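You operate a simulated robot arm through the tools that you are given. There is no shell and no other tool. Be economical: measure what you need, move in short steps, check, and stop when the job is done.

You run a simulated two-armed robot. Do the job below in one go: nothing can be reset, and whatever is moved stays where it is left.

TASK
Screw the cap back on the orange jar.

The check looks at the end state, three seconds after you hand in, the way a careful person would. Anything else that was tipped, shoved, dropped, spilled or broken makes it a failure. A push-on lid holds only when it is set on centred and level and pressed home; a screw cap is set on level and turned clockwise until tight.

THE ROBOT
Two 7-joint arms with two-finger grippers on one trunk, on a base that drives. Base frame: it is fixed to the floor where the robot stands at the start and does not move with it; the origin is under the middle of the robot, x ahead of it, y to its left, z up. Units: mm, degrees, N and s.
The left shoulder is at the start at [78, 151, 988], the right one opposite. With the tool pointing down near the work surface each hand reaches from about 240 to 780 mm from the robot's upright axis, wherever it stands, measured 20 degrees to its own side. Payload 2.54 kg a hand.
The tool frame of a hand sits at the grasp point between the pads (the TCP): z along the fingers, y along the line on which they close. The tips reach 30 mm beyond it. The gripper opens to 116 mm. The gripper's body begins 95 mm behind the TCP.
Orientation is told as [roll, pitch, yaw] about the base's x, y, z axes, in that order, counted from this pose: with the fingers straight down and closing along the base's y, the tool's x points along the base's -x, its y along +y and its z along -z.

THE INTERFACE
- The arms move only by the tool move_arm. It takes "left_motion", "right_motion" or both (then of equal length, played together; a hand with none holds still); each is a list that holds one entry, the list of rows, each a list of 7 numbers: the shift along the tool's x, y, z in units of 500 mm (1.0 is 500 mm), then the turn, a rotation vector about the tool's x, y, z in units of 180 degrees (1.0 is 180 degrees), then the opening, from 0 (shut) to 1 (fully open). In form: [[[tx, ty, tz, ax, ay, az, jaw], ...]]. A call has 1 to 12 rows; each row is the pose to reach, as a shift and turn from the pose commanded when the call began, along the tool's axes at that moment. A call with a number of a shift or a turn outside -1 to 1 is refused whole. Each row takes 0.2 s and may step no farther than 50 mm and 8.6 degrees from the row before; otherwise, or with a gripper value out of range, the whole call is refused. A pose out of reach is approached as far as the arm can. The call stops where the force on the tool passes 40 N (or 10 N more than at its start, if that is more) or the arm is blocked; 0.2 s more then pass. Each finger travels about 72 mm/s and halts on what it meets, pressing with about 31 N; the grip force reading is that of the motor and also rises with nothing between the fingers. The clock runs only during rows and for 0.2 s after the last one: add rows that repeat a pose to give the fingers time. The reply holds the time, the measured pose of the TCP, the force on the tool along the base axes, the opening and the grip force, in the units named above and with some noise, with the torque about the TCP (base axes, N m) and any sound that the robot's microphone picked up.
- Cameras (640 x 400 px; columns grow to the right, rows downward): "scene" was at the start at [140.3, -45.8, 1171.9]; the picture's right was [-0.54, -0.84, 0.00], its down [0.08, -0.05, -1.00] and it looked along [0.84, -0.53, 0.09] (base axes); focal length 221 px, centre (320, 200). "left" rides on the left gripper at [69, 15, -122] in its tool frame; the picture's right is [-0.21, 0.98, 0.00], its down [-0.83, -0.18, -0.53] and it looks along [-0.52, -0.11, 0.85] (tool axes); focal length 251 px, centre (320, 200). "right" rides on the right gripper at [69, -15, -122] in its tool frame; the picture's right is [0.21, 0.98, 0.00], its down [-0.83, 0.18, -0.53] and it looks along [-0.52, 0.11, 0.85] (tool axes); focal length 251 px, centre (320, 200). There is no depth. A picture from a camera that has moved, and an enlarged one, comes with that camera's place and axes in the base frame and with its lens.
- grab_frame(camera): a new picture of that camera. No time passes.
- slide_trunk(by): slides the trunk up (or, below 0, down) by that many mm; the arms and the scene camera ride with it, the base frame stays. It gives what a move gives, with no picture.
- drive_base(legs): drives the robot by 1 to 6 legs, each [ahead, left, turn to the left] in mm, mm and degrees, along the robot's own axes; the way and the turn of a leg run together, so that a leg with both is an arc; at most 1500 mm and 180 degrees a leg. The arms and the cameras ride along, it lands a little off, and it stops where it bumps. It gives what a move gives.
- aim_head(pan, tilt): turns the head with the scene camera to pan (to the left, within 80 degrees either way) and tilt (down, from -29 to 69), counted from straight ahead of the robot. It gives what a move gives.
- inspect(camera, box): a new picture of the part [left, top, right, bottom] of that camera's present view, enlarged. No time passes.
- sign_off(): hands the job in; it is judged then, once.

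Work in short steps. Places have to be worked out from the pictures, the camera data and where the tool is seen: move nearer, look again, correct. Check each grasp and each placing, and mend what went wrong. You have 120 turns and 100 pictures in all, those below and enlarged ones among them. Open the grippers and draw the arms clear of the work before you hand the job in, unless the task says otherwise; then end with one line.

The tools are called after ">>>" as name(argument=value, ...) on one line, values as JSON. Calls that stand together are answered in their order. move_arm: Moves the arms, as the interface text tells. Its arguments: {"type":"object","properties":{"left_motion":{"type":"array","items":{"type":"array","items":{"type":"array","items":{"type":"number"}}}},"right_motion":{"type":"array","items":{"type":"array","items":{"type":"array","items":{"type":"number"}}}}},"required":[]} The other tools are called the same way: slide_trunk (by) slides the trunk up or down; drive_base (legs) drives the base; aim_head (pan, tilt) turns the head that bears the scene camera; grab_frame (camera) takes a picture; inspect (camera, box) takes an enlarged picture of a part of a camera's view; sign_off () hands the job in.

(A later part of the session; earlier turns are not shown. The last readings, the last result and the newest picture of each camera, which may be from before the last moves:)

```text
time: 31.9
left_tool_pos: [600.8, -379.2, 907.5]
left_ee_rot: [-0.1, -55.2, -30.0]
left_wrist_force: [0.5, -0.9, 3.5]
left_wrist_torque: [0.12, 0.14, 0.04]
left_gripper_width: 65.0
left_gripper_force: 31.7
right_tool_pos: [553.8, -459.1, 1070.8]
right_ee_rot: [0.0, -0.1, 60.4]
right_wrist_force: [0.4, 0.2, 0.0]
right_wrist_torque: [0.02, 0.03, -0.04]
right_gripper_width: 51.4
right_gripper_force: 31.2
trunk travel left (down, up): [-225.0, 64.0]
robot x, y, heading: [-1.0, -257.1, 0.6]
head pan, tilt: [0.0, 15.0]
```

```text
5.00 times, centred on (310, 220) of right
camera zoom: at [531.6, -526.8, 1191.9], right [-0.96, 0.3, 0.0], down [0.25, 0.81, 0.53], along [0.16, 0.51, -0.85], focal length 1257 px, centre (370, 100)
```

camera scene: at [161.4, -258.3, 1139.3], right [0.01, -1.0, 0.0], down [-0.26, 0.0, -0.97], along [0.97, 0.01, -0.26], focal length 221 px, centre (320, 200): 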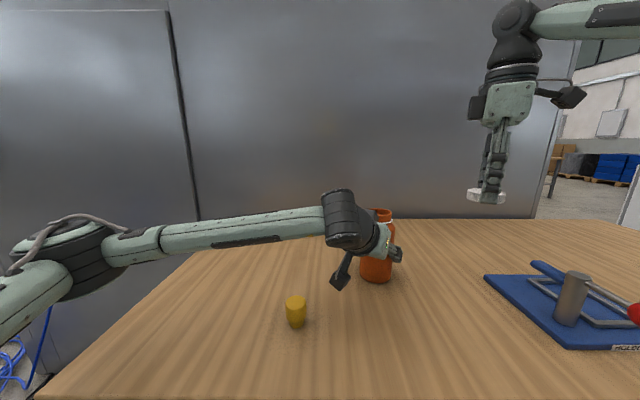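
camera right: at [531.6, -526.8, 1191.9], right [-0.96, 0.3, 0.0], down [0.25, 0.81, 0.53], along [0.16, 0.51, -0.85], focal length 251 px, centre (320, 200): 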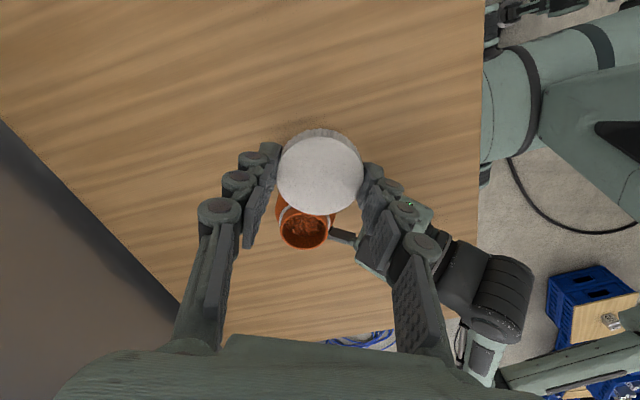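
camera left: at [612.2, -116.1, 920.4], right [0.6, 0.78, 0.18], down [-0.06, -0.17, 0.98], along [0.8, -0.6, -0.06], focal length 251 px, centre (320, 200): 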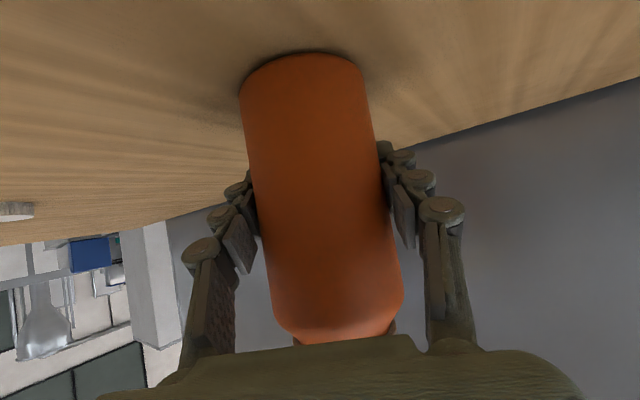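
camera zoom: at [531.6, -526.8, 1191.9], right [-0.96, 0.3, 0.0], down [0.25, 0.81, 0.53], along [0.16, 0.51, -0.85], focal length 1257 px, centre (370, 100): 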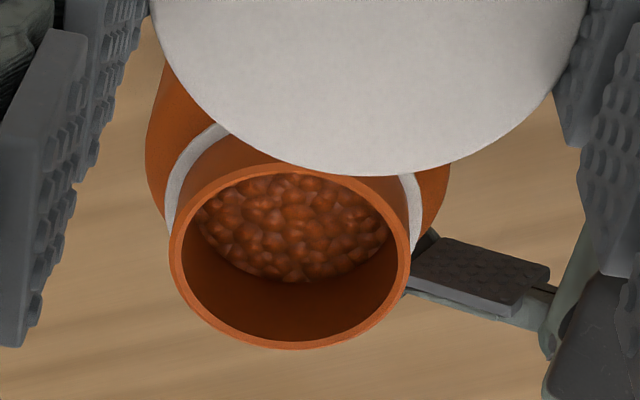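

The mouth centre comes to (596,-377), rim at about z 992, which agrees with the left hand's grip line. I'll move the cap over it with about 20 mm of clearance.

>>> move_arm(right_motion=[[[-0.047, 0.002, 0, 0, 0, 0, 0.3], [-0.094, 0.004, 0.015, 0, 0, 0, 0.3], [-0.141, 0.006, 0.03, 0, 0, 0, 0.3], [-0.1876, 0.0078, 0.0516, 0, 0, 0, 0.3], [-0.1876, 0.0078, 0.0516, 0, 0, 0, 0.3]]])

>>> grab_frame(camera="right")

>>> inspect(camera="scene", box=[320, 140, 480, 300])

```text
time: 33.1
left_tool_pos: [600.0, -379.4, 908.2]
left_ee_rot: [-0.2, -55.1, -30.0]
left_wrist_force: [1.8, -1.4, 7.3]
left_wrist_torque: [0.03, 0.12, 0.01]
left_gripper_width: 64.7
left_gripper_force: 31.0
right_tool_pos: [562.1, -422.4, 1037.8]
right_ee_rot: [-0.1, 0.1, 60.4]
right_wrist_force: [-0.7, -0.2, -0.2]
right_wrist_torque: [0.02, 0.0, 0.01]
right_gripper_width: 51.4
right_gripper_force: 31.0
right hand out of reach, approached as far as the arm can: row 1, 2, 3, 4, 5
trunk travel left (down, up): [-225.0, 64.0]
robot x, y, heading: [-0.6, -263.1, 0.4]
head pan, tilt: [0.0, 15.0]
```

```text
64 pictures are left
camera right: at [540.4, -489.7, 1158.4], right [-0.96, 0.3, 0.0], down [0.25, 0.81, 0.53], along [0.16, 0.51, -0.85], focal length 251 px, centre (320, 200)
```

right: 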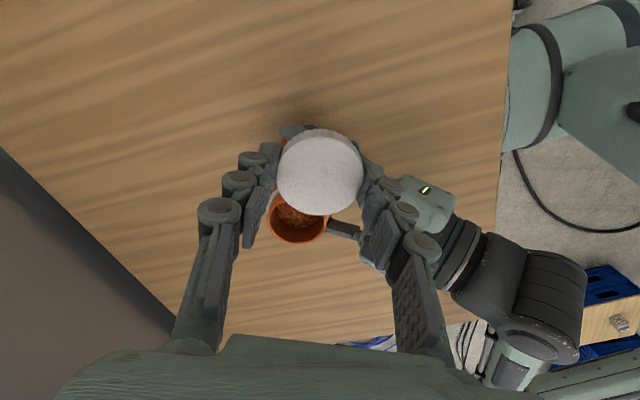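

```text
2.50 times, centred on (400, 220) of scene
camera zoom: at [160.7, -258.2, 1139.5], right [0.01, -1.0, 0.0], down [-0.26, 0.0, -0.97], along [0.97, 0.01, -0.26], focal length 553 px, centre (120, 150)
```

zoom: 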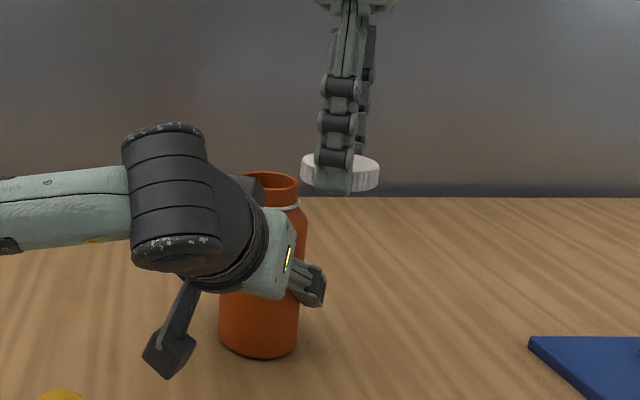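

It is still short, though the distance alone shouldn't limit it, so the +60° wrist turn probably does. I'll turn back to yaw ~0 in place and try again.

>>> move_arm(right_motion=[[[0, 0, -0.01, 0, 0, 0.0417, 0.3], [0, 0, -0.01, 0, 0, 0.0833, 0.3], [0, 0, -0.01, 0, 0, 0.125, 0.3], [0, 0, -0.01, 0, 0, 0.1667, 0.3], [0, 0, -0.01, 0, 0, 0.2083, 0.3], [0, 0, -0.01, 0, 0, 0.25, 0.3], [0, 0, -0.01, 0, 0, 0.2917, 0.3], [0, 0, -0.01, 0, 0, 0.3333, 0.3], [0, 0, -0.01, 0, 0, 0.3333, 0.3]]])

>>> move_arm(right_motion=[[[-0.024, 0.03, 0, 0, 0, 0, 0.3], [-0.048, 0.06, 0, 0, 0, 0, 0.3], [-0.07, 0.09, 0, 0, 0, 0, 0.3], [-0.07, 0.09, 0, 0, 0, 0, 0.3]]])

>>> grab_frame(camera="right")

```text
time: 35.1
left_tool_pos: [599.0, -379.5, 907.6]
left_ee_rot: [-0.1, -55.2, -30.0]
left_wrist_force: [3.6, -1.3, 10.2]
left_wrist_torque: [-0.06, -0.01, 0.02]
left_gripper_width: 64.8
left_gripper_force: 30.7
right_tool_pos: [560.8, -422.0, 1040.3]
right_ee_rot: [0.0, -0.1, 0.3]
right_wrist_force: [0.7, -0.7, -0.9]
right_wrist_torque: [-0.02, -0.02, -0.02]
right_gripper_width: 51.1
right_gripper_force: 30.4
trunk travel left (down, up): [-225.0, 64.0]
robot x, y, heading: [-0.2, -262.3, 0.1]
head pan, tilt: [0.0, 15.0]
```

```text
time: 36.1
left_tool_pos: [599.1, -379.1, 907.8]
left_ee_rot: [0.0, -55.1, -30.0]
left_wrist_force: [4.5, -1.6, 11.1]
left_wrist_torque: [-0.08, -0.05, -0.04]
left_gripper_width: 64.8
left_gripper_force: 31.0
right_tool_pos: [562.1, -416.9, 1033.2]
right_ee_rot: [0.1, -0.1, 0.4]
right_wrist_force: [0.5, -0.4, 0.2]
right_wrist_torque: [-0.03, -0.01, 0.03]
right_gripper_width: 51.3
right_gripper_force: 31.3
right hand out of reach, approached as far as the arm can: row 1, 2, 3, 4
trunk travel left (down, up): [-225.0, 64.0]
robot x, y, heading: [2.4, -258.1, 0.4]
head pan, tilt: [0.0, 15.0]
```

```text
62 pictures are left
camera right: at [491.2, -434.1, 1153.9], right [-0.22, 0.98, 0.0], down [0.82, 0.19, 0.54], along [0.52, 0.12, -0.84], focal length 251 px, centre (320, 200)
```

right: 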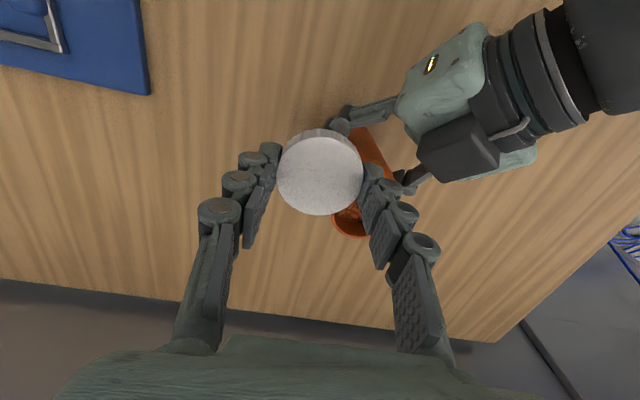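

Turning the wrist made no difference. The right arm, with its elbow out, simply reaches less far towards the centre. So I'll clear the right hand to the right and shift the jar with the left to about (570,-500), where the right arm has room.

>>> move_arm(right_motion=[[[0, -0.08, -0.02, 0, 0, 0, 0.3], [0, -0.17, -0.03, 0, 0, 0, 0.3], [0, -0.26, -0.03, 0, 0, 0, 0.3], [0, -0.35, -0.03, 0, 0, 0, 0.3], [0, -0.44, -0.03, 0, 0, 0, 0.3], [0, -0.44, -0.03, 0, 0, 0, 0.3]]])

>>> aim_head(pan=-20, tilt=20)

>>> grab_frame(camera="scene")

```text
time: 37.5
left_tool_pos: [598.6, -378.8, 908.7]
left_ee_rot: [0.0, -55.1, -30.2]
left_wrist_force: [2.1, 0.1, 11.6]
left_wrist_torque: [-0.1, 0.04, -0.1]
left_gripper_width: 64.8
left_gripper_force: 30.8
right_tool_pos: [565.0, -637.2, 1048.2]
right_ee_rot: [-0.1, -0.2, 0.5]
right_wrist_force: [0.5, 0.7, 0.1]
right_wrist_torque: [0.0, -0.03, -0.01]
right_gripper_width: 51.3
right_gripper_force: 31.5
trunk travel left (down, up): [-225.0, 64.0]
robot x, y, heading: [0.2, -260.4, 0.3]
head pan, tilt: [0.0, 15.0]
```

```text
time: 38.3
left_tool_pos: [598.7, -378.9, 907.4]
left_ee_rot: [0.1, -55.1, -30.0]
left_wrist_force: [1.0, 1.2, 10.0]
left_wrist_torque: [-0.01, 0.04, 0.0]
left_gripper_width: 64.8
left_gripper_force: 31.1
right_tool_pos: [565.6, -638.0, 1048.8]
right_ee_rot: [0.0, -0.1, 0.6]
right_wrist_force: [0.7, 0.3, 0.2]
right_wrist_torque: [-0.01, 0.03, -0.04]
right_gripper_width: 51.1
right_gripper_force: 31.6
trunk travel left (down, up): [-225.0, 64.0]
robot x, y, heading: [-1.0, -260.0, 0.4]
head pan, tilt: [-20.0, 20.0]
```

```text
61 pictures are left
camera scene: at [154.7, -289.9, 1131.4], right [-0.33, -0.94, 0.0], down [-0.32, 0.11, -0.94], along [0.89, -0.31, -0.34], focal length 221 px, centre (320, 200)
```

scene: 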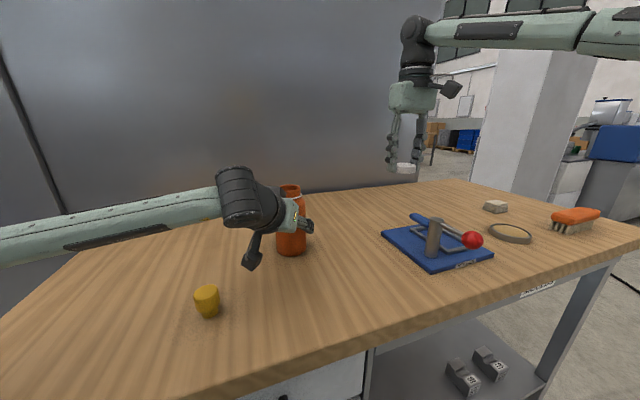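

The way is clear, so I'll carry the jar to about (573,-490).

>>> move_arm(left_motion=[[[-0.0098, 0, -0.0069, 0, 0, 0, 0.3], [-0.0197, 0, -0.0138, 0, 0, 0, 0.3], [-0.0286, -0.044, -0.001, 0, 0, 0, 0.3], [-0.0375, -0.087, 0.0117, 0, 0, 0, 0.3], [-0.0464, -0.131, 0.0244, 0, 0, 0, 0.3], [-0.0553, -0.175, 0.0371, 0, 0, 0, 0.3], [-0.0642, -0.2184, 0.0498, 0, 0, 0, 0.3], [-0.0642, -0.2184, 0.0498, 0, 0, 0, 0.3], [-0.0576, -0.2184, 0.0544, 0, 0, 0, 0.3], [-0.051, -0.2184, 0.059, 0, 0, 0, 0.3], [-0.046, -0.2184, 0.0625, 0, 0, 0, 0.3], [-0.046, -0.2184, 0.0625, 0, 0, 0, 0.3]]])

>>> grab_frame(camera="scene")

>>> grab_frame(camera="right")

```text
time: 40.9
left_tool_pos: [578.1, -494.0, 907.1]
left_ee_rot: [-0.1, -55.3, -30.0]
left_wrist_force: [2.7, 0.1, 4.4]
left_wrist_torque: [0.13, 0.1, -0.05]
left_gripper_width: 65.0
left_gripper_force: 30.9
right_tool_pos: [565.6, -639.4, 1048.6]
right_ee_rot: [0.0, 0.0, 0.5]
right_wrist_force: [0.2, -0.7, 0.0]
right_wrist_torque: [-0.04, -0.03, 0.0]
right_gripper_width: 51.4
right_gripper_force: 30.9
trunk travel left (down, up): [-225.0, 64.0]
robot x, y, heading: [-1.9, -259.2, 0.3]
head pan, tilt: [-20.0, 20.0]
```

```text
60 pictures are left
camera scene: at [155.3, -290.0, 1131.4], right [-0.33, -0.94, 0.0], down [-0.32, 0.11, -0.94], along [0.89, -0.31, -0.34], focal length 221 px, centre (320, 200)
```

scene: 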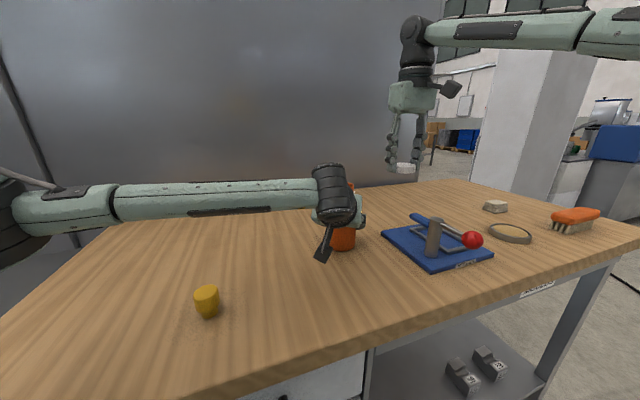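

```text
59 pictures are left
camera right: at [496.1, -653.8, 1169.2], right [-0.22, 0.97, 0.0], down [0.82, 0.19, 0.53], along [0.52, 0.12, -0.85], focal length 251 px, centre (320, 200)
```

right: 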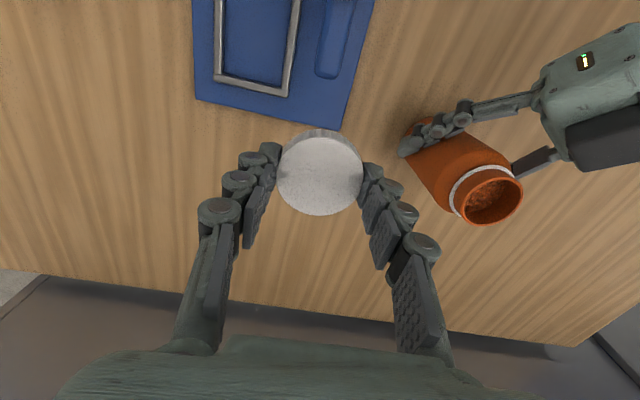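

The two estimates agree that the mouth is at (573.3,-491.2). I'll bring the cap over it with the wrist turned to +60°.

>>> move_arm(right_motion=[[[-0.0025, 0.037, 0, 0, 0, -0.0415, 0.3], [-0.005, 0.074, 0, 0, 0, -0.083, 0.3], [-0.0075, 0.111, 0, 0, 0, -0.1245, 0.3], [-0.01, 0.148, 0, 0, 0, -0.166, 0.3], [-0.0125, 0.186, 0.003, 0, 0, -0.2075, 0.3], [-0.015, 0.223, 0.006, 0, 0, -0.249, 0.3], [-0.0175, 0.26, 0.01, 0, 0, -0.2905, 0.3], [-0.02, 0.297, 0.013, 0, 0, -0.332, 0.3], [-0.02, 0.297, 0.013, 0, 0, -0.332, 0.3]]])

>>> grab_frame(camera="right")

>>> inspect(camera="scene", box=[260, 60, 440, 260])

```text
time: 42.9
left_tool_pos: [578.9, -494.0, 908.1]
left_ee_rot: [-0.1, -55.2, -30.0]
left_wrist_force: [5.2, -1.5, 14.5]
left_wrist_torque: [0.07, 0.03, 0.03]
left_gripper_width: 65.0
left_gripper_force: 30.8
right_tool_pos: [568.9, -483.9, 1039.7]
right_ee_rot: [0.1, 0.0, 60.3]
right_wrist_force: [-0.2, -0.1, -0.7]
right_wrist_torque: [-0.01, 0.04, 0.01]
right_gripper_width: 51.2
right_gripper_force: 31.3
trunk travel left (down, up): [-225.0, 64.0]
robot x, y, heading: [1.5, -260.9, 0.4]
head pan, tilt: [-20.0, 20.0]
```

```text
58 pictures are left
camera right: at [548.2, -552.2, 1160.5], right [-0.95, 0.3, 0.0], down [0.25, 0.81, 0.53], along [0.16, 0.51, -0.85], focal length 251 px, centre (320, 200)
```

right: 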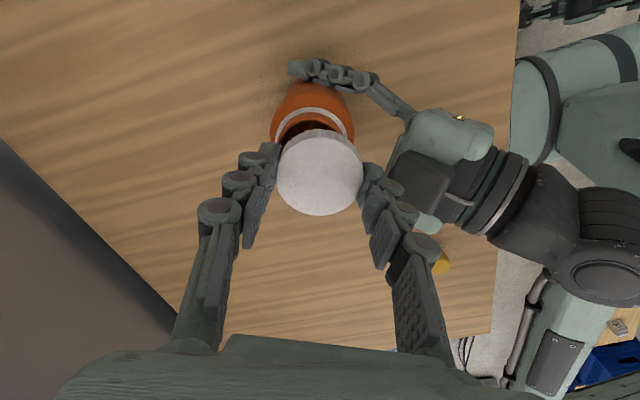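

```text
2.00 times, centred on (350, 160) of scene
camera zoom: at [154.8, -289.8, 1131.4], right [-0.33, -0.94, 0.0], down [-0.32, 0.11, -0.94], along [0.89, -0.31, -0.34], focal length 442 px, centre (260, 280)
```

zoom: 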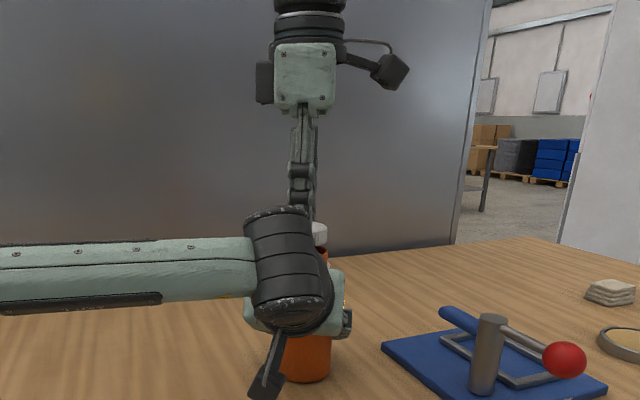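

The cap needs a nudge of about (+5,-6) mm. I'll correct that and ease the left hand up about 1 mm, since it is pressing the jar down.

>>> move_arm(left_motion=[[[-0.0015, 0, -0.001, 0, 0, 0, 0.3], [-0.0015, 0, -0.001, 0, 0, 0, 0.3], [-0.0015, 0, -0.001, 0, 0, 0, 0.3]]], right_motion=[[[0.0025, -0.0076, 0, 0, 0, 0, 0.3], [0.0049, -0.0152, 0, 0, 0, 0, 0.3], [0.0049, -0.0152, 0, 0, 0, 0, 0.3]]])

>>> inspect(camera="right", box=[250, 70, 390, 220])

```text
time: 43.7
left_tool_pos: [577.8, -493.8, 907.9]
left_ee_rot: [0.0, -55.0, -29.9]
left_wrist_force: [5.0, -2.1, 10.5]
left_wrist_torque: [-0.16, -0.46, 0.03]
left_gripper_width: 64.7
left_gripper_force: 30.8
right_tool_pos: [576.9, -492.2, 1041.0]
right_ee_rot: [-0.1, 0.1, 60.2]
right_wrist_force: [0.2, 0.4, -0.3]
right_wrist_torque: [0.03, -0.01, 0.0]
right_gripper_width: 51.1
right_gripper_force: 31.4
trunk travel left (down, up): [-225.0, 64.0]
robot x, y, heading: [1.1, -261.0, 0.4]
head pan, tilt: [-20.0, 20.0]
```

```text
2.67 times, centred on (320, 145) of right
camera zoom: at [554.8, -559.5, 1160.9], right [-0.95, 0.3, 0.0], down [0.25, 0.81, 0.53], along [0.16, 0.51, -0.85], focal length 670 px, centre (320, 347)
```

zoom: 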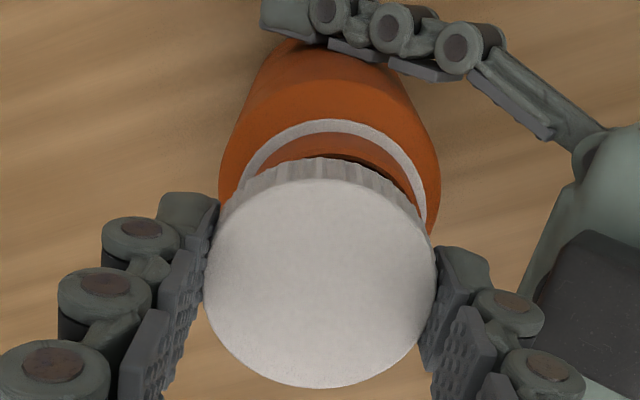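

Sideways the jar axis sits about 3 mm from the cap's centre. I'll correct by +3 mm along the closing axis and lower to just above the rim.

>>> move_arm(right_motion=[[[0, 0.006, 0, 0, 0, 0, 0.3], [0, 0.006, 0.012, 0, 0, 0, 0.3], [0, 0.006, 0.02, 0, 0, 0, 0.3], [0, 0.006, 0.02, 0, 0, 0, 0.3]]])

>>> inspect(camera="right", box=[250, 70, 390, 220])

>>> inspect(camera="scene", box=[320, 120, 400, 220])

```text
time: 44.7
left_tool_pos: [577.7, -493.0, 906.8]
left_ee_rot: [-0.2, -55.1, -30.1]
left_wrist_force: [3.2, 0.4, 10.4]
left_wrist_torque: [-0.1, -0.15, 0.01]
left_gripper_width: 64.7
left_gripper_force: 31.4
right_tool_pos: [573.5, -491.2, 1028.8]
right_ee_rot: [-0.1, 0.1, 60.2]
right_wrist_force: [0.1, 0.0, 0.2]
right_wrist_torque: [-0.02, 0.0, -0.03]
right_gripper_width: 51.1
right_gripper_force: 30.6
trunk travel left (down, up): [-225.0, 64.0]
robot x, y, heading: [0.0, -264.8, 0.4]
head pan, tilt: [-20.0, 20.0]
```

```text
2.67 times, centred on (320, 145) of right
camera zoom: at [551.4, -559.0, 1150.1], right [-0.95, 0.3, 0.0], down [0.25, 0.81, 0.53], along [0.16, 0.51, -0.85], focal length 670 px, centre (320, 347)
```

zoom: 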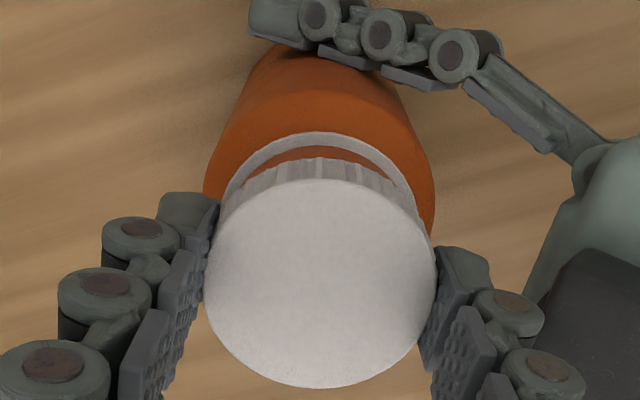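

```text
4.00 times, centred on (360, 170) of scene
camera zoom: at [154.9, -289.7, 1131.3], right [-0.33, -0.94, 0.0], down [-0.32, 0.11, -0.94], along [0.89, -0.31, -0.34], focal length 884 px, centre (160, 320)
```

zoom: 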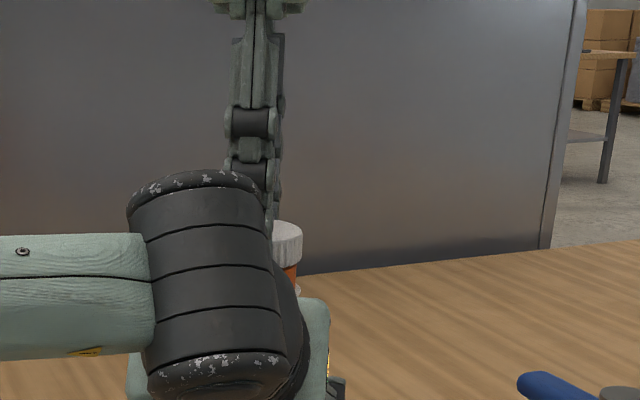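

The cap is now centred over the neck in both views. I'll descend in small steps and watch the force.

>>> move_arm(right_motion=[[[0, 0, 0.003, 0, 0, 0, 0.3], [0, 0, 0.006, 0, 0, 0, 0.3], [0, 0, 0.009, 0, 0, 0, 0.3], [0, 0, 0.012, 0, 0, 0, 0.3], [0, 0, 0.012, 0, 0, 0, 0.3]]])

>>> inspect(camera="scene", box=[340, 150, 380, 200])

```text
time: 45.9
left_tool_pos: [578.3, -493.0, 907.2]
left_ee_rot: [0.0, -55.1, -30.0]
left_wrist_force: [10.4, -3.7, 0.9]
left_wrist_torque: [-0.41, 0.07, 0.01]
left_gripper_width: 64.6
left_gripper_force: 31.3
right_tool_pos: [573.4, -490.9, 1026.6]
right_ee_rot: [-0.2, -0.1, 60.2]
right_wrist_force: [-6.9, -2.6, 17.9]
right_wrist_torque: [-0.32, 0.56, -0.1]
right_gripper_width: 51.2
right_gripper_force: 31.7
trunk travel left (down, up): [-225.0, 64.0]
robot x, y, heading: [-3.8, -260.7, 0.7]
head pan, tilt: [-20.0, 20.0]
```

```text
8.00 times, centred on (360, 175) of scene
camera zoom: at [154.2, -290.0, 1131.6], right [-0.33, -0.94, 0.0], down [-0.32, 0.11, -0.94], along [0.89, -0.31, -0.34], focal length 1769 px, centre (0, 400)
```

zoom: 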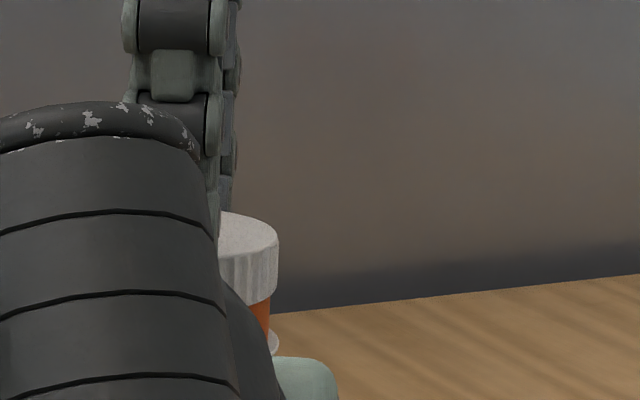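

Contact starts right at the rim with 18 N, and the torque puts the touch point on the (-x,-y) side. So the cap sits 1–2 mm too far towards (+x,+y). I'll raise it, shift about 1.8 mm back and lower again.

>>> move_arm(right_motion=[[[0, 0, -0.008, 0, 0, 0, 0.3], [0.0035, 0.001, -0.008, 0, 0, 0, 0.3], [0.0035, 0.001, -0.004, 0, 0, 0, 0.3], [0.0035, 0.001, 0, 0, 0, 0, 0.3], [0.0035, 0.001, 0.003, 0, 0, 0, 0.3], [0.0035, 0.001, 0.003, 0, 0, 0, 0.3]]])

>>> inspect(camera="scene", box=[340, 150, 380, 200])

>>> inspect(camera="right", box=[250, 70, 390, 220])

```text
time: 47.3
left_tool_pos: [575.9, -494.8, 908.7]
left_ee_rot: [-0.2, -55.1, -29.9]
left_wrist_force: [-1.7, 0.2, 4.8]
left_wrist_torque: [0.12, 0.15, -0.04]
left_gripper_width: 64.8
left_gripper_force: 31.2
right_tool_pos: [572.0, -493.5, 1020.3]
right_ee_rot: [0.2, 0.3, 60.2]
right_wrist_force: [1.0, -0.1, -1.3]
right_wrist_torque: [0.01, -0.02, 0.02]
right_gripper_width: 51.4
right_gripper_force: 31.3
trunk travel left (down, up): [-225.0, 64.0]
robot x, y, heading: [1.6, -263.1, 0.6]
head pan, tilt: [-20.0, 20.0]
```

```text
8.00 times, centred on (360, 175) of scene
camera zoom: at [155.0, -289.9, 1130.9], right [-0.33, -0.94, 0.0], down [-0.32, 0.11, -0.94], along [0.89, -0.31, -0.34], focal length 1769 px, centre (0, 400)
```

zoom: 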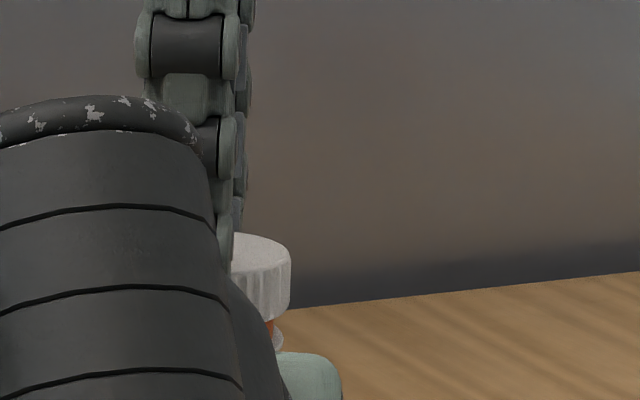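

```text
2.67 times, centred on (320, 145) of right
camera zoom: at [551.1, -560.5, 1140.3], right [-0.95, 0.3, 0.01], down [0.26, 0.81, 0.53], along [0.15, 0.51, -0.85], focal length 670 px, centre (320, 347)
```

zoom: 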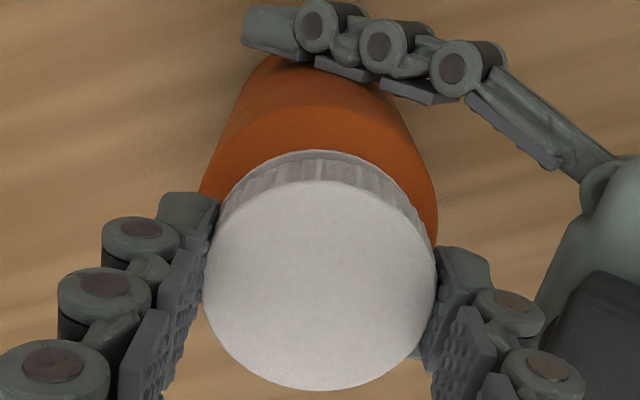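

The cap slipped over the neck and is 6 mm lower with no force. I'll keep lowering until it meets the thread.

>>> move_arm(right_motion=[[[0, 0, 0.002, 0, 0, 0, 0.3], [0, 0, 0.004, 0, 0, 0, 0.3], [0, 0, 0.006, 0, 0, 0, 0.3], [0, 0, 0.008, 0, 0, 0, 0.3], [0, 0, 0.008, 0, 0, 0, 0.3]]])

```text
time: 48.5
left_tool_pos: [578.9, -493.6, 905.3]
left_ee_rot: [-0.1, -55.2, -30.0]
left_wrist_force: [-1.6, -1.8, 4.6]
left_wrist_torque: [-0.1, 0.46, 0.05]
left_gripper_width: 64.4
left_gripper_force: 31.3
right_tool_pos: [574.7, -492.2, 1018.6]
right_ee_rot: [0.1, -0.1, 60.3]
right_wrist_force: [-0.3, -0.3, 0.3]
right_wrist_torque: [0.03, 0.03, -0.02]
right_gripper_width: 51.2
right_gripper_force: 30.8
trunk travel left (down, up): [-225.0, 64.0]
robot x, y, heading: [-0.3, -260.7, 0.5]
head pan, tilt: [-20.0, 20.0]
```

There is no contact yet, so I'll go further down.

>>> move_arm(right_motion=[[[0, 0, 0.002, 0, 0, 0, 0.3], [0, 0, 0.004, 0, 0, 0, 0.3], [0, 0, 0.006, 0, 0, 0, 0.3], [0, 0, 0.008, 0, 0, 0, 0.3], [0, 0, 0.01, 0, 0, 0, 0.3], [0, 0, 0.01, 0, 0, 0, 0.3]]])

```text
time: 49.9
left_tool_pos: [578.4, -493.3, 907.2]
left_ee_rot: [0.0, -55.1, -30.1]
left_wrist_force: [-0.1, -1.7, -2.1]
left_wrist_torque: [-0.25, -0.92, 0.06]
left_gripper_width: 64.9
left_gripper_force: 30.9
right_tool_pos: [572.9, -491.8, 1016.8]
right_ee_rot: [-0.3, -0.2, 60.2]
right_wrist_force: [8.5, -1.5, 19.8]
right_wrist_torque: [-0.02, -0.23, -0.02]
right_gripper_width: 51.3
right_gripper_force: 32.1
trunk travel left (down, up): [-225.0, 64.0]
robot x, y, heading: [2.3, -260.3, 0.5]
head pan, tilt: [-20.0, 20.0]
```

Contact at 20 N with the cap level, so it sits on the thread. Now I'll turn clockwise, following down slightly.

>>> move_arm(right_motion=[[[0, 0, 0.0002, 0, 0, 0.0456, 0.3], [0, 0, 0.0004, 0, 0, 0.0911, 0.3], [0, 0, 0.0006, 0, 0, 0.1367, 0.3], [0, 0, 0.0008, 0, 0, 0.1822, 0.3], [0, 0, 0.001, 0, 0, 0.2278, 0.3], [0, 0, 0.0012, 0, 0, 0.2733, 0.3], [0, 0, 0.0014, 0, 0, 0.3189, 0.3], [0, 0, 0.0016, 0, 0, 0.3644, 0.3], [0, 0, 0.0018, 0, 0, 0.41, 0.3], [0, 0, 0.002, 0, 0, 0.4556, 0.3], [0, 0, 0.0022, 0, 0, 0.5, 0.3], [0, 0, 0.0022, 0, 0, 0.5, 0.3]]])

>>> grab_frame(camera="right")

>>> inspect(camera="scene", box=[300, 100, 420, 240])

```text
time: 52.5
left_tool_pos: [578.7, -493.2, 906.9]
left_ee_rot: [-0.2, -55.1, -30.0]
left_wrist_force: [8.7, -11.6, -10.6]
left_wrist_torque: [0.55, 0.47, 0.08]
left_gripper_width: 64.9
left_gripper_force: 30.9
right_tool_pos: [571.3, -490.2, 1014.8]
right_ee_rot: [0.2, -0.1, -29.6]
right_wrist_force: [-6.3, 12.7, 25.1]
right_wrist_torque: [0.38, 0.17, -0.01]
right_gripper_width: 51.2
right_gripper_force: 30.8
trunk travel left (down, up): [-225.0, 64.0]
robot x, y, heading: [2.0, -260.4, 0.3]
head pan, tilt: [-20.0, 20.0]
```

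```text
50 pictures are left
camera right: at [504.0, -470.0, 1134.9], right [0.3, 0.95, 0.0], down [0.81, -0.25, 0.54], along [0.51, -0.16, -0.84], focal length 251 px, centre (320, 200)
```

right: 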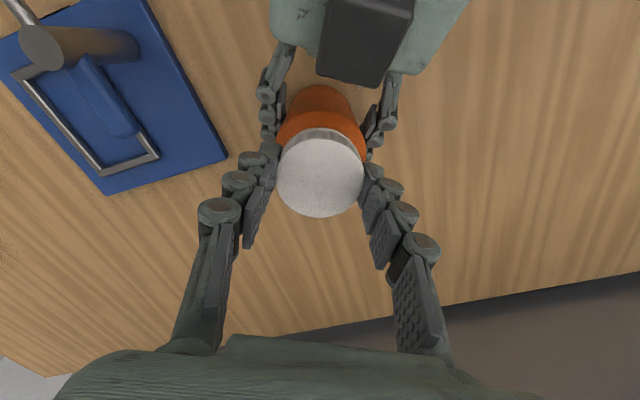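

```text
2.86 times, centred on (360, 170) of scene
camera zoom: at [154.4, -289.4, 1131.4], right [-0.33, -0.94, 0.0], down [-0.32, 0.11, -0.94], along [0.89, -0.31, -0.34], focal length 632 px, centre (206, 286)
```

zoom: 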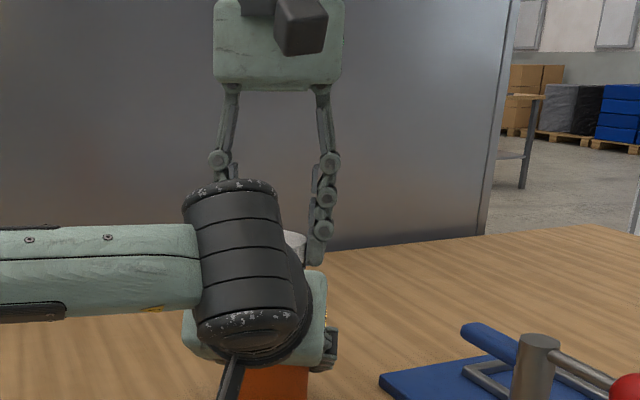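

It turned 90° freely and dropped about 2 mm. The side force shows the cap axis is slightly off the tool axis, so I'll continue clockwise with a small correction.

>>> move_arm(right_motion=[[[0.0028, 0, 0, 0, 0, 0, 0.3], [0.0028, 0.0004, 0.0003, 0, 0, 0.0417, 0.3], [0.0027, 0.0008, 0.0006, 0, 0, 0.0833, 0.3], [0.0026, 0.0012, 0.0009, 0, 0, 0.125, 0.3], [0.0025, 0.0015, 0.0012, 0, 0, 0.1667, 0.3], [0.0023, 0.0018, 0.0015, 0, 0, 0.2083, 0.3], [0.0021, 0.0021, 0.0018, 0, 0, 0.25, 0.3], [0.0018, 0.0024, 0.0021, 0, 0, 0.2917, 0.3], [0.0015, 0.0026, 0.0024, 0, 0, 0.3333, 0.3], [0.0015, 0.0026, 0.0024, 0, 0, 0.3333, 0.3]]])

```text
time: 54.7
left_tool_pos: [577.1, -493.4, 907.7]
left_ee_rot: [-0.1, -55.1, -30.0]
left_wrist_force: [-0.8, -2.0, -11.2]
left_wrist_torque: [-0.33, 0.17, -0.01]
left_gripper_width: 64.7
left_gripper_force: 31.1
right_tool_pos: [573.2, -489.3, 1013.0]
right_ee_rot: [0.1, -0.1, -90.0]
right_wrist_force: [-1.2, 0.5, 24.5]
right_wrist_torque: [-0.05, 0.01, -0.01]
right_gripper_width: 51.2
right_gripper_force: 31.0
trunk travel left (down, up): [-225.0, 64.0]
robot x, y, heading: [-1.6, -260.2, 0.3]
head pan, tilt: [-20.0, 20.0]
```

The side force is gone, the vertical force is steady, and the cap is following down. I'll turn another 60° clockwise.

>>> move_arm(right_motion=[[[0, 0.0004, 0.0003, 0, 0, 0.0417, 0.3], [-0.0001, 0.0008, 0.0006, 0, 0, 0.0833, 0.3], [-0.0002, 0.0012, 0.0009, 0, 0, 0.125, 0.3], [-0.0004, 0.0015, 0.0012, 0, 0, 0.1667, 0.3], [-0.0006, 0.0018, 0.0015, 0, 0, 0.2083, 0.3], [-0.0009, 0.0021, 0.0018, 0, 0, 0.25, 0.3], [-0.0012, 0.0024, 0.0021, 0, 0, 0.2917, 0.3], [-0.0015, 0.0026, 0.0024, 0, 0, 0.3333, 0.3], [-0.0015, 0.0026, 0.0024, 0, 0, 0.3333, 0.3]]])

>>> grab_frame(camera="right")

```text
time: 56.5
left_tool_pos: [572.9, -500.8, 910.4]
left_ee_rot: [-0.6, -55.6, -30.9]
left_wrist_force: [0.7, -5.5, 0.1]
left_wrist_torque: [0.05, -0.37, -0.24]
left_gripper_width: 69.7
left_gripper_force: 30.9
right_tool_pos: [573.4, -519.3, 1014.3]
right_ee_rot: [-0.9, 0.8, -148.0]
right_wrist_force: [-1.9, 3.2, 7.0]
right_wrist_torque: [-0.14, 0.69, 0.23]
right_gripper_width: 51.3
right_gripper_force: 31.2
right hand out of reach, approached as far as the arm can: row 8, 9
trunk travel left (down, up): [-225.0, 64.0]
robot x, y, heading: [2.9, -262.9, 0.4]
head pan, tilt: [-20.0, 20.0]
stopped in row 9 (left hand): the force on the tool passed its limit at 48 N (the readings are from after the stop); the commanded pose is now the measured one
```

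```text
48 pictures are left
camera right: at [622.3, -473.6, 1135.5], right [0.7, -0.71, -0.01], down [-0.61, -0.6, 0.52], along [-0.38, -0.36, -0.85], focal length 251 px, centre (320, 200)
```

right: 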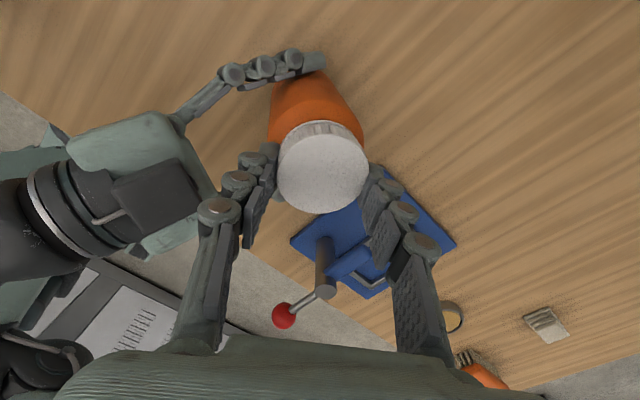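

The right hand hit a joint limit at the last rows and dragged the jar's top sideways. I'll look before moving anything.

>>> grab_frame(camera="scene")

>>> grab_frame(camera="left")

>>> inspect(camera="right", box=[230, 30, 400, 230])

```text
47 pictures are left
camera scene: at [155.0, -289.8, 1131.1], right [-0.33, -0.94, 0.0], down [-0.32, 0.11, -0.94], along [0.89, -0.31, -0.34], focal length 221 px, centre (320, 200)
```

scene: 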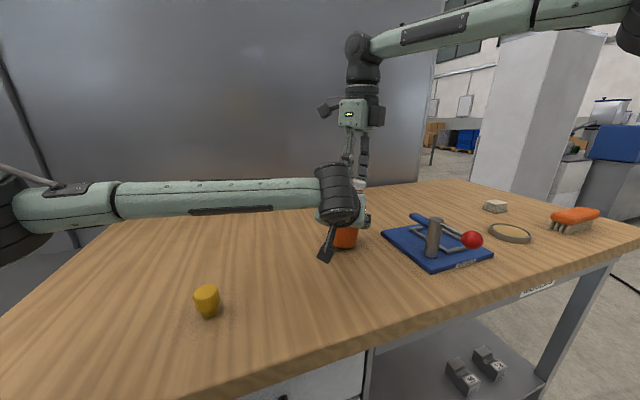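

```text
46 pictures are left
camera left: at [461.9, -414.7, 921.6], right [0.61, 0.77, 0.17], down [-0.07, -0.16, 0.98], along [0.79, -0.61, -0.05], focal length 251 px, centre (320, 200)
```

left: 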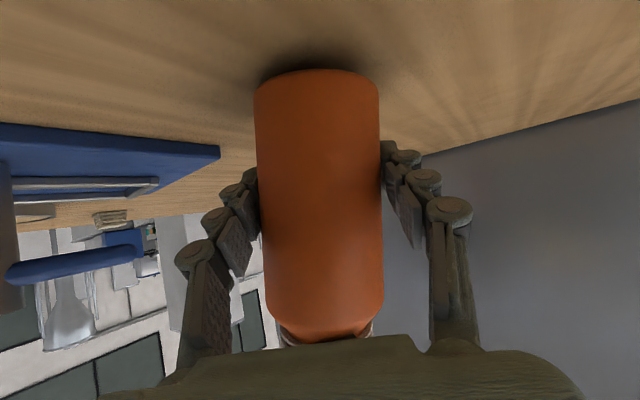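

```text
2.00 times, centred on (315, 130) of right
camera zoom: at [622.3, -473.6, 1135.5], right [0.7, -0.71, -0.01], down [-0.61, -0.6, 0.52], along [-0.38, -0.36, -0.85], focal length 503 px, centre (330, 340)
```

zoom: 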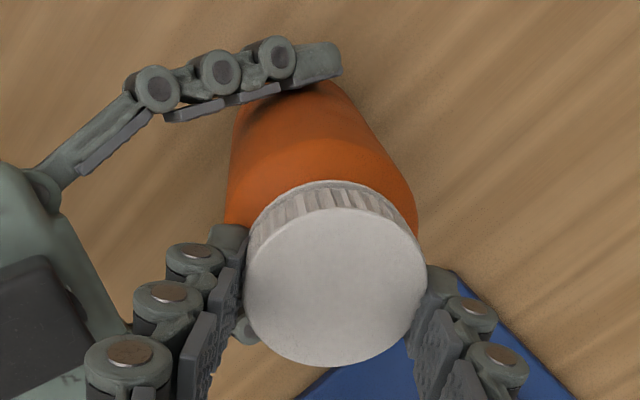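

The cap is still on and closed, so nothing spilled, but the jar leans roughly 10° towards -y. I'll bring both hands back together slowly to stand it upright, easing the right wrist a few degrees off its limit.

>>> move_arm(left_motion=[[[0.0009, 0.0035, 0.0008, 0, 0, 0, 0.3], [0.0018, 0.007, 0.0016, 0, 0, 0, 0.3], [0.0028, 0.0104, 0.0024, 0, 0, 0, 0.3], [0.0037, 0.0139, 0.0032, 0, 0, 0, 0.3], [0.0046, 0.0174, 0.004, 0, 0, 0, 0.3], [0.0046, 0.0174, 0.004, 0, 0, 0, 0.3]]], right_motion=[[[0.0057, -0.0092, 0, 0.0004, 0.0013, -0.009, 0.3], [0.0114, -0.0183, 0, 0.0008, 0.0026, -0.018, 0.3], [0.0172, -0.0275, 0, 0.0012, 0.0039, -0.027, 0.3], [0.0229, -0.0366, 0, 0.0016, 0.0052, -0.036, 0.3], [0.0286, -0.0458, 0, 0.0019, 0.0064, -0.0444, 0.3], [0.0286, -0.0458, 0, 0.0019, 0.0064, -0.0444, 0.3]]])

>>> grab_frame(camera="left")

>>> grab_frame(camera="right")

```text
time: 57.9
left_tool_pos: [579.2, -491.6, 904.5]
left_ee_rot: [-0.4, -55.4, -30.4]
left_wrist_force: [-1.4, 15.4, 0.1]
left_wrist_torque: [-0.49, -0.22, -0.03]
left_gripper_width: 65.2
left_gripper_force: 30.8
right_tool_pos: [575.2, -494.4, 1011.8]
right_ee_rot: [-1.0, 1.9, -140.3]
right_wrist_force: [0.7, -15.5, -3.8]
right_wrist_torque: [-1.13, 0.04, -0.06]
right_gripper_width: 50.9
right_gripper_force: 31.1
trunk travel left (down, up): [-225.0, 64.0]
robot x, y, heading: [3.1, -258.7, 0.4]
head pan, tilt: [-20.0, 20.0]
```

```text
44 pictures are left
camera left: at [467.6, -406.9, 917.5], right [0.61, 0.78, 0.17], down [-0.07, -0.17, 0.98], along [0.79, -0.61, -0.05], focal length 251 px, centre (320, 200)
```

left: 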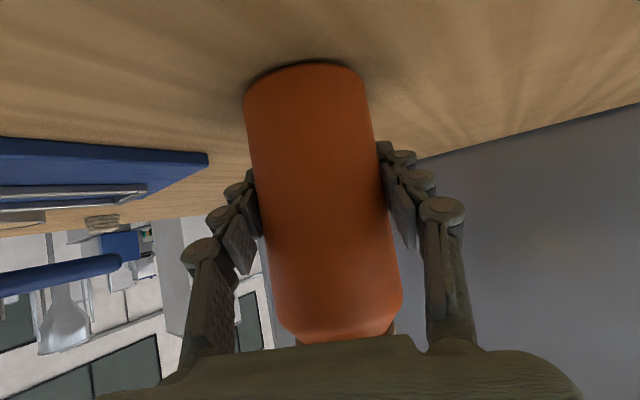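

```text
43 pictures are left
camera right: at [616.2, -443.4, 1135.2], right [0.79, -0.61, -0.01], down [-0.53, -0.69, 0.5], along [-0.31, -0.39, -0.86], focal length 251 px, centre (320, 200)
```

right: 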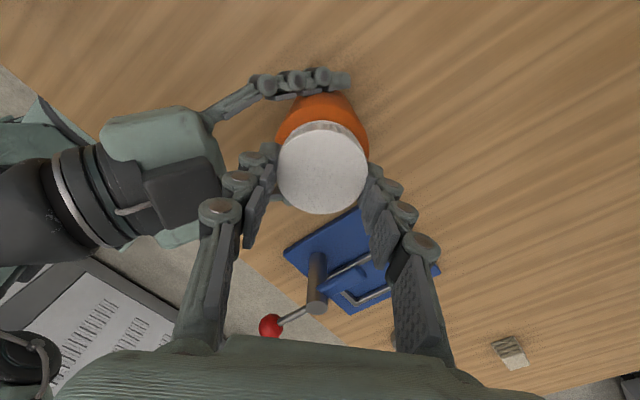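

The jar is upright again (grip width back to 65). I'll open the right fingers to release the cap, then rise clear and inspect how it sits.

>>> move_arm(right_motion=[[[0, 0, 0, 0, 0, 0, 0.5], [0, 0, 0, 0, 0, 0, 0.57], [0, 0, 0, 0, 0, 0, 0.57], [0, 0, 0, 0, 0, 0, 0.57]]])

>>> inspect(camera="right", box=[230, 60, 400, 230])

```text
time: 58.9
left_tool_pos: [578.1, -493.3, 904.9]
left_ee_rot: [-0.5, -55.4, -30.7]
left_wrist_force: [0.1, -0.1, -3.6]
left_wrist_torque: [-0.01, 0.01, 0.0]
left_gripper_width: 65.0
left_gripper_force: 31.1
right_tool_pos: [575.1, -493.8, 1013.1]
right_ee_rot: [-1.1, 2.0, -140.1]
right_wrist_force: [0.6, -1.1, -0.5]
right_wrist_torque: [0.0, 0.0, 0.01]
right_gripper_width: 66.2
right_gripper_force: 0.1
trunk travel left (down, up): [-225.0, 64.0]
robot x, y, heading: [-1.2, -261.0, 0.6]
head pan, tilt: [-20.0, 20.0]
```

```text
2.35 times, centred on (315, 145) of right
camera zoom: at [616.0, -442.6, 1136.2], right [0.79, -0.61, -0.01], down [-0.53, -0.69, 0.5], along [-0.31, -0.39, -0.87], focal length 592 px, centre (332, 329)
```

zoom: 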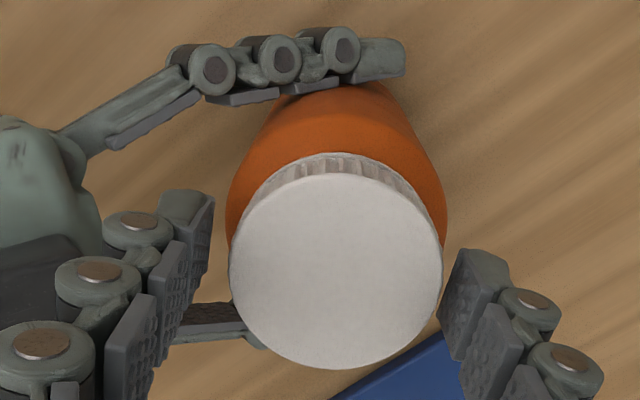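

The cap looks well seated, and the left hand now carries the jar's weight, so the jar hangs slightly. I'll raise the right hand clear, then set the jar down.

>>> move_arm(right_motion=[[[0, 0, -0.03, 0, 0, 0, 0.57], [0, 0, -0.07, 0, 0, 0, 0.57], [0, 0, -0.1, 0, 0, 0, 0.57], [0, 0, -0.1, 0, 0, 0, 0.57]]])

>>> move_arm(left_motion=[[[0.0016, 0, 0.0011, 0, 0, 0, 0.3], [0.0033, 0, 0.0023, 0, 0, 0, 0.3], [0.0049, 0, 0.0034, 0, 0, 0, 0.3], [0.0049, 0, 0.0034, 0, 0, 0, 0.3]]])

>>> grab_frame(camera="left")

>>> inspect(camera="right", box=[230, 40, 400, 210])

```text
time: 59.9
left_tool_pos: [579.1, -492.9, 905.4]
left_ee_rot: [-0.5, -55.4, -30.7]
left_wrist_force: [0.2, 0.2, -3.4]
left_wrist_torque: [0.02, 0.02, -0.01]
left_gripper_width: 65.1
left_gripper_force: 30.8
right_tool_pos: [572.2, -495.2, 1062.6]
right_ee_rot: [-1.1, 2.1, -140.0]
right_wrist_force: [-0.2, -0.5, 0.2]
right_wrist_torque: [-0.02, 0.0, -0.01]
right_gripper_width: 66.1
right_gripper_force: 0.1
trunk travel left (down, up): [-225.0, 64.0]
robot x, y, heading: [0.4, -261.9, 0.2]
head pan, tilt: [-20.0, 20.0]
```

```text
time: 60.9
left_tool_pos: [579.0, -492.3, 905.4]
left_ee_rot: [-0.4, -55.8, -30.8]
left_wrist_force: [-0.8, 0.7, 7.1]
left_wrist_torque: [0.39, 0.04, 0.02]
left_gripper_width: 65.2
left_gripper_force: 30.9
right_tool_pos: [571.5, -496.2, 1063.4]
right_ee_rot: [-1.0, 2.1, -140.0]
right_wrist_force: [0.1, -0.3, -0.6]
right_wrist_torque: [0.0, -0.03, 0.0]
right_gripper_width: 66.1
right_gripper_force: 0.1
trunk travel left (down, up): [-225.0, 64.0]
robot x, y, heading: [1.7, -263.0, 0.4]
head pan, tilt: [-20.0, 20.0]
```

```text
41 pictures are left
camera left: at [466.9, -407.5, 916.6], right [0.61, 0.77, 0.17], down [-0.07, -0.16, 0.98], along [0.79, -0.61, -0.05], focal length 251 px, centre (320, 200)
```

left: 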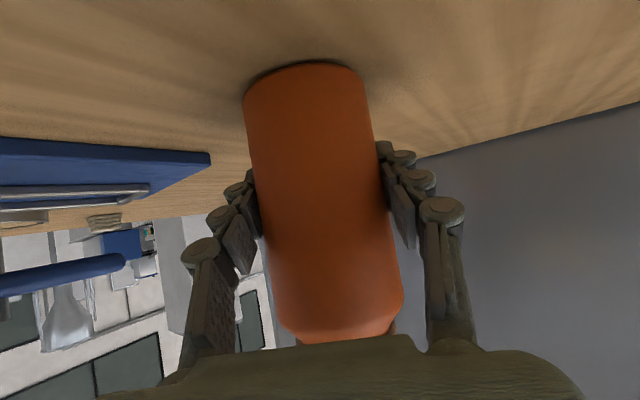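

```text
2.35 times, centred on (315, 125) of right
camera zoom: at [612.0, -444.6, 1186.5], right [0.79, -0.61, -0.01], down [-0.53, -0.69, 0.5], along [-0.31, -0.39, -0.87], focal length 592 px, centre (332, 376)
```

zoom: 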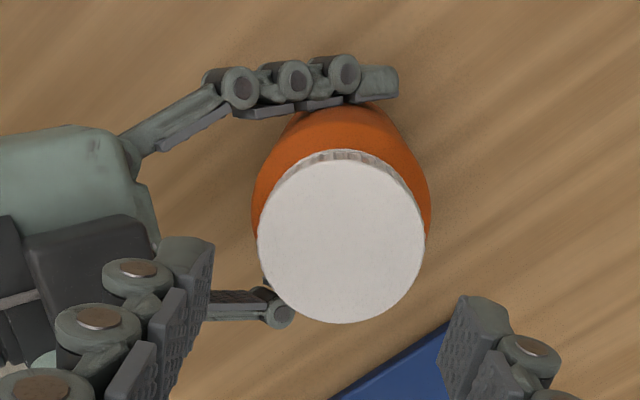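

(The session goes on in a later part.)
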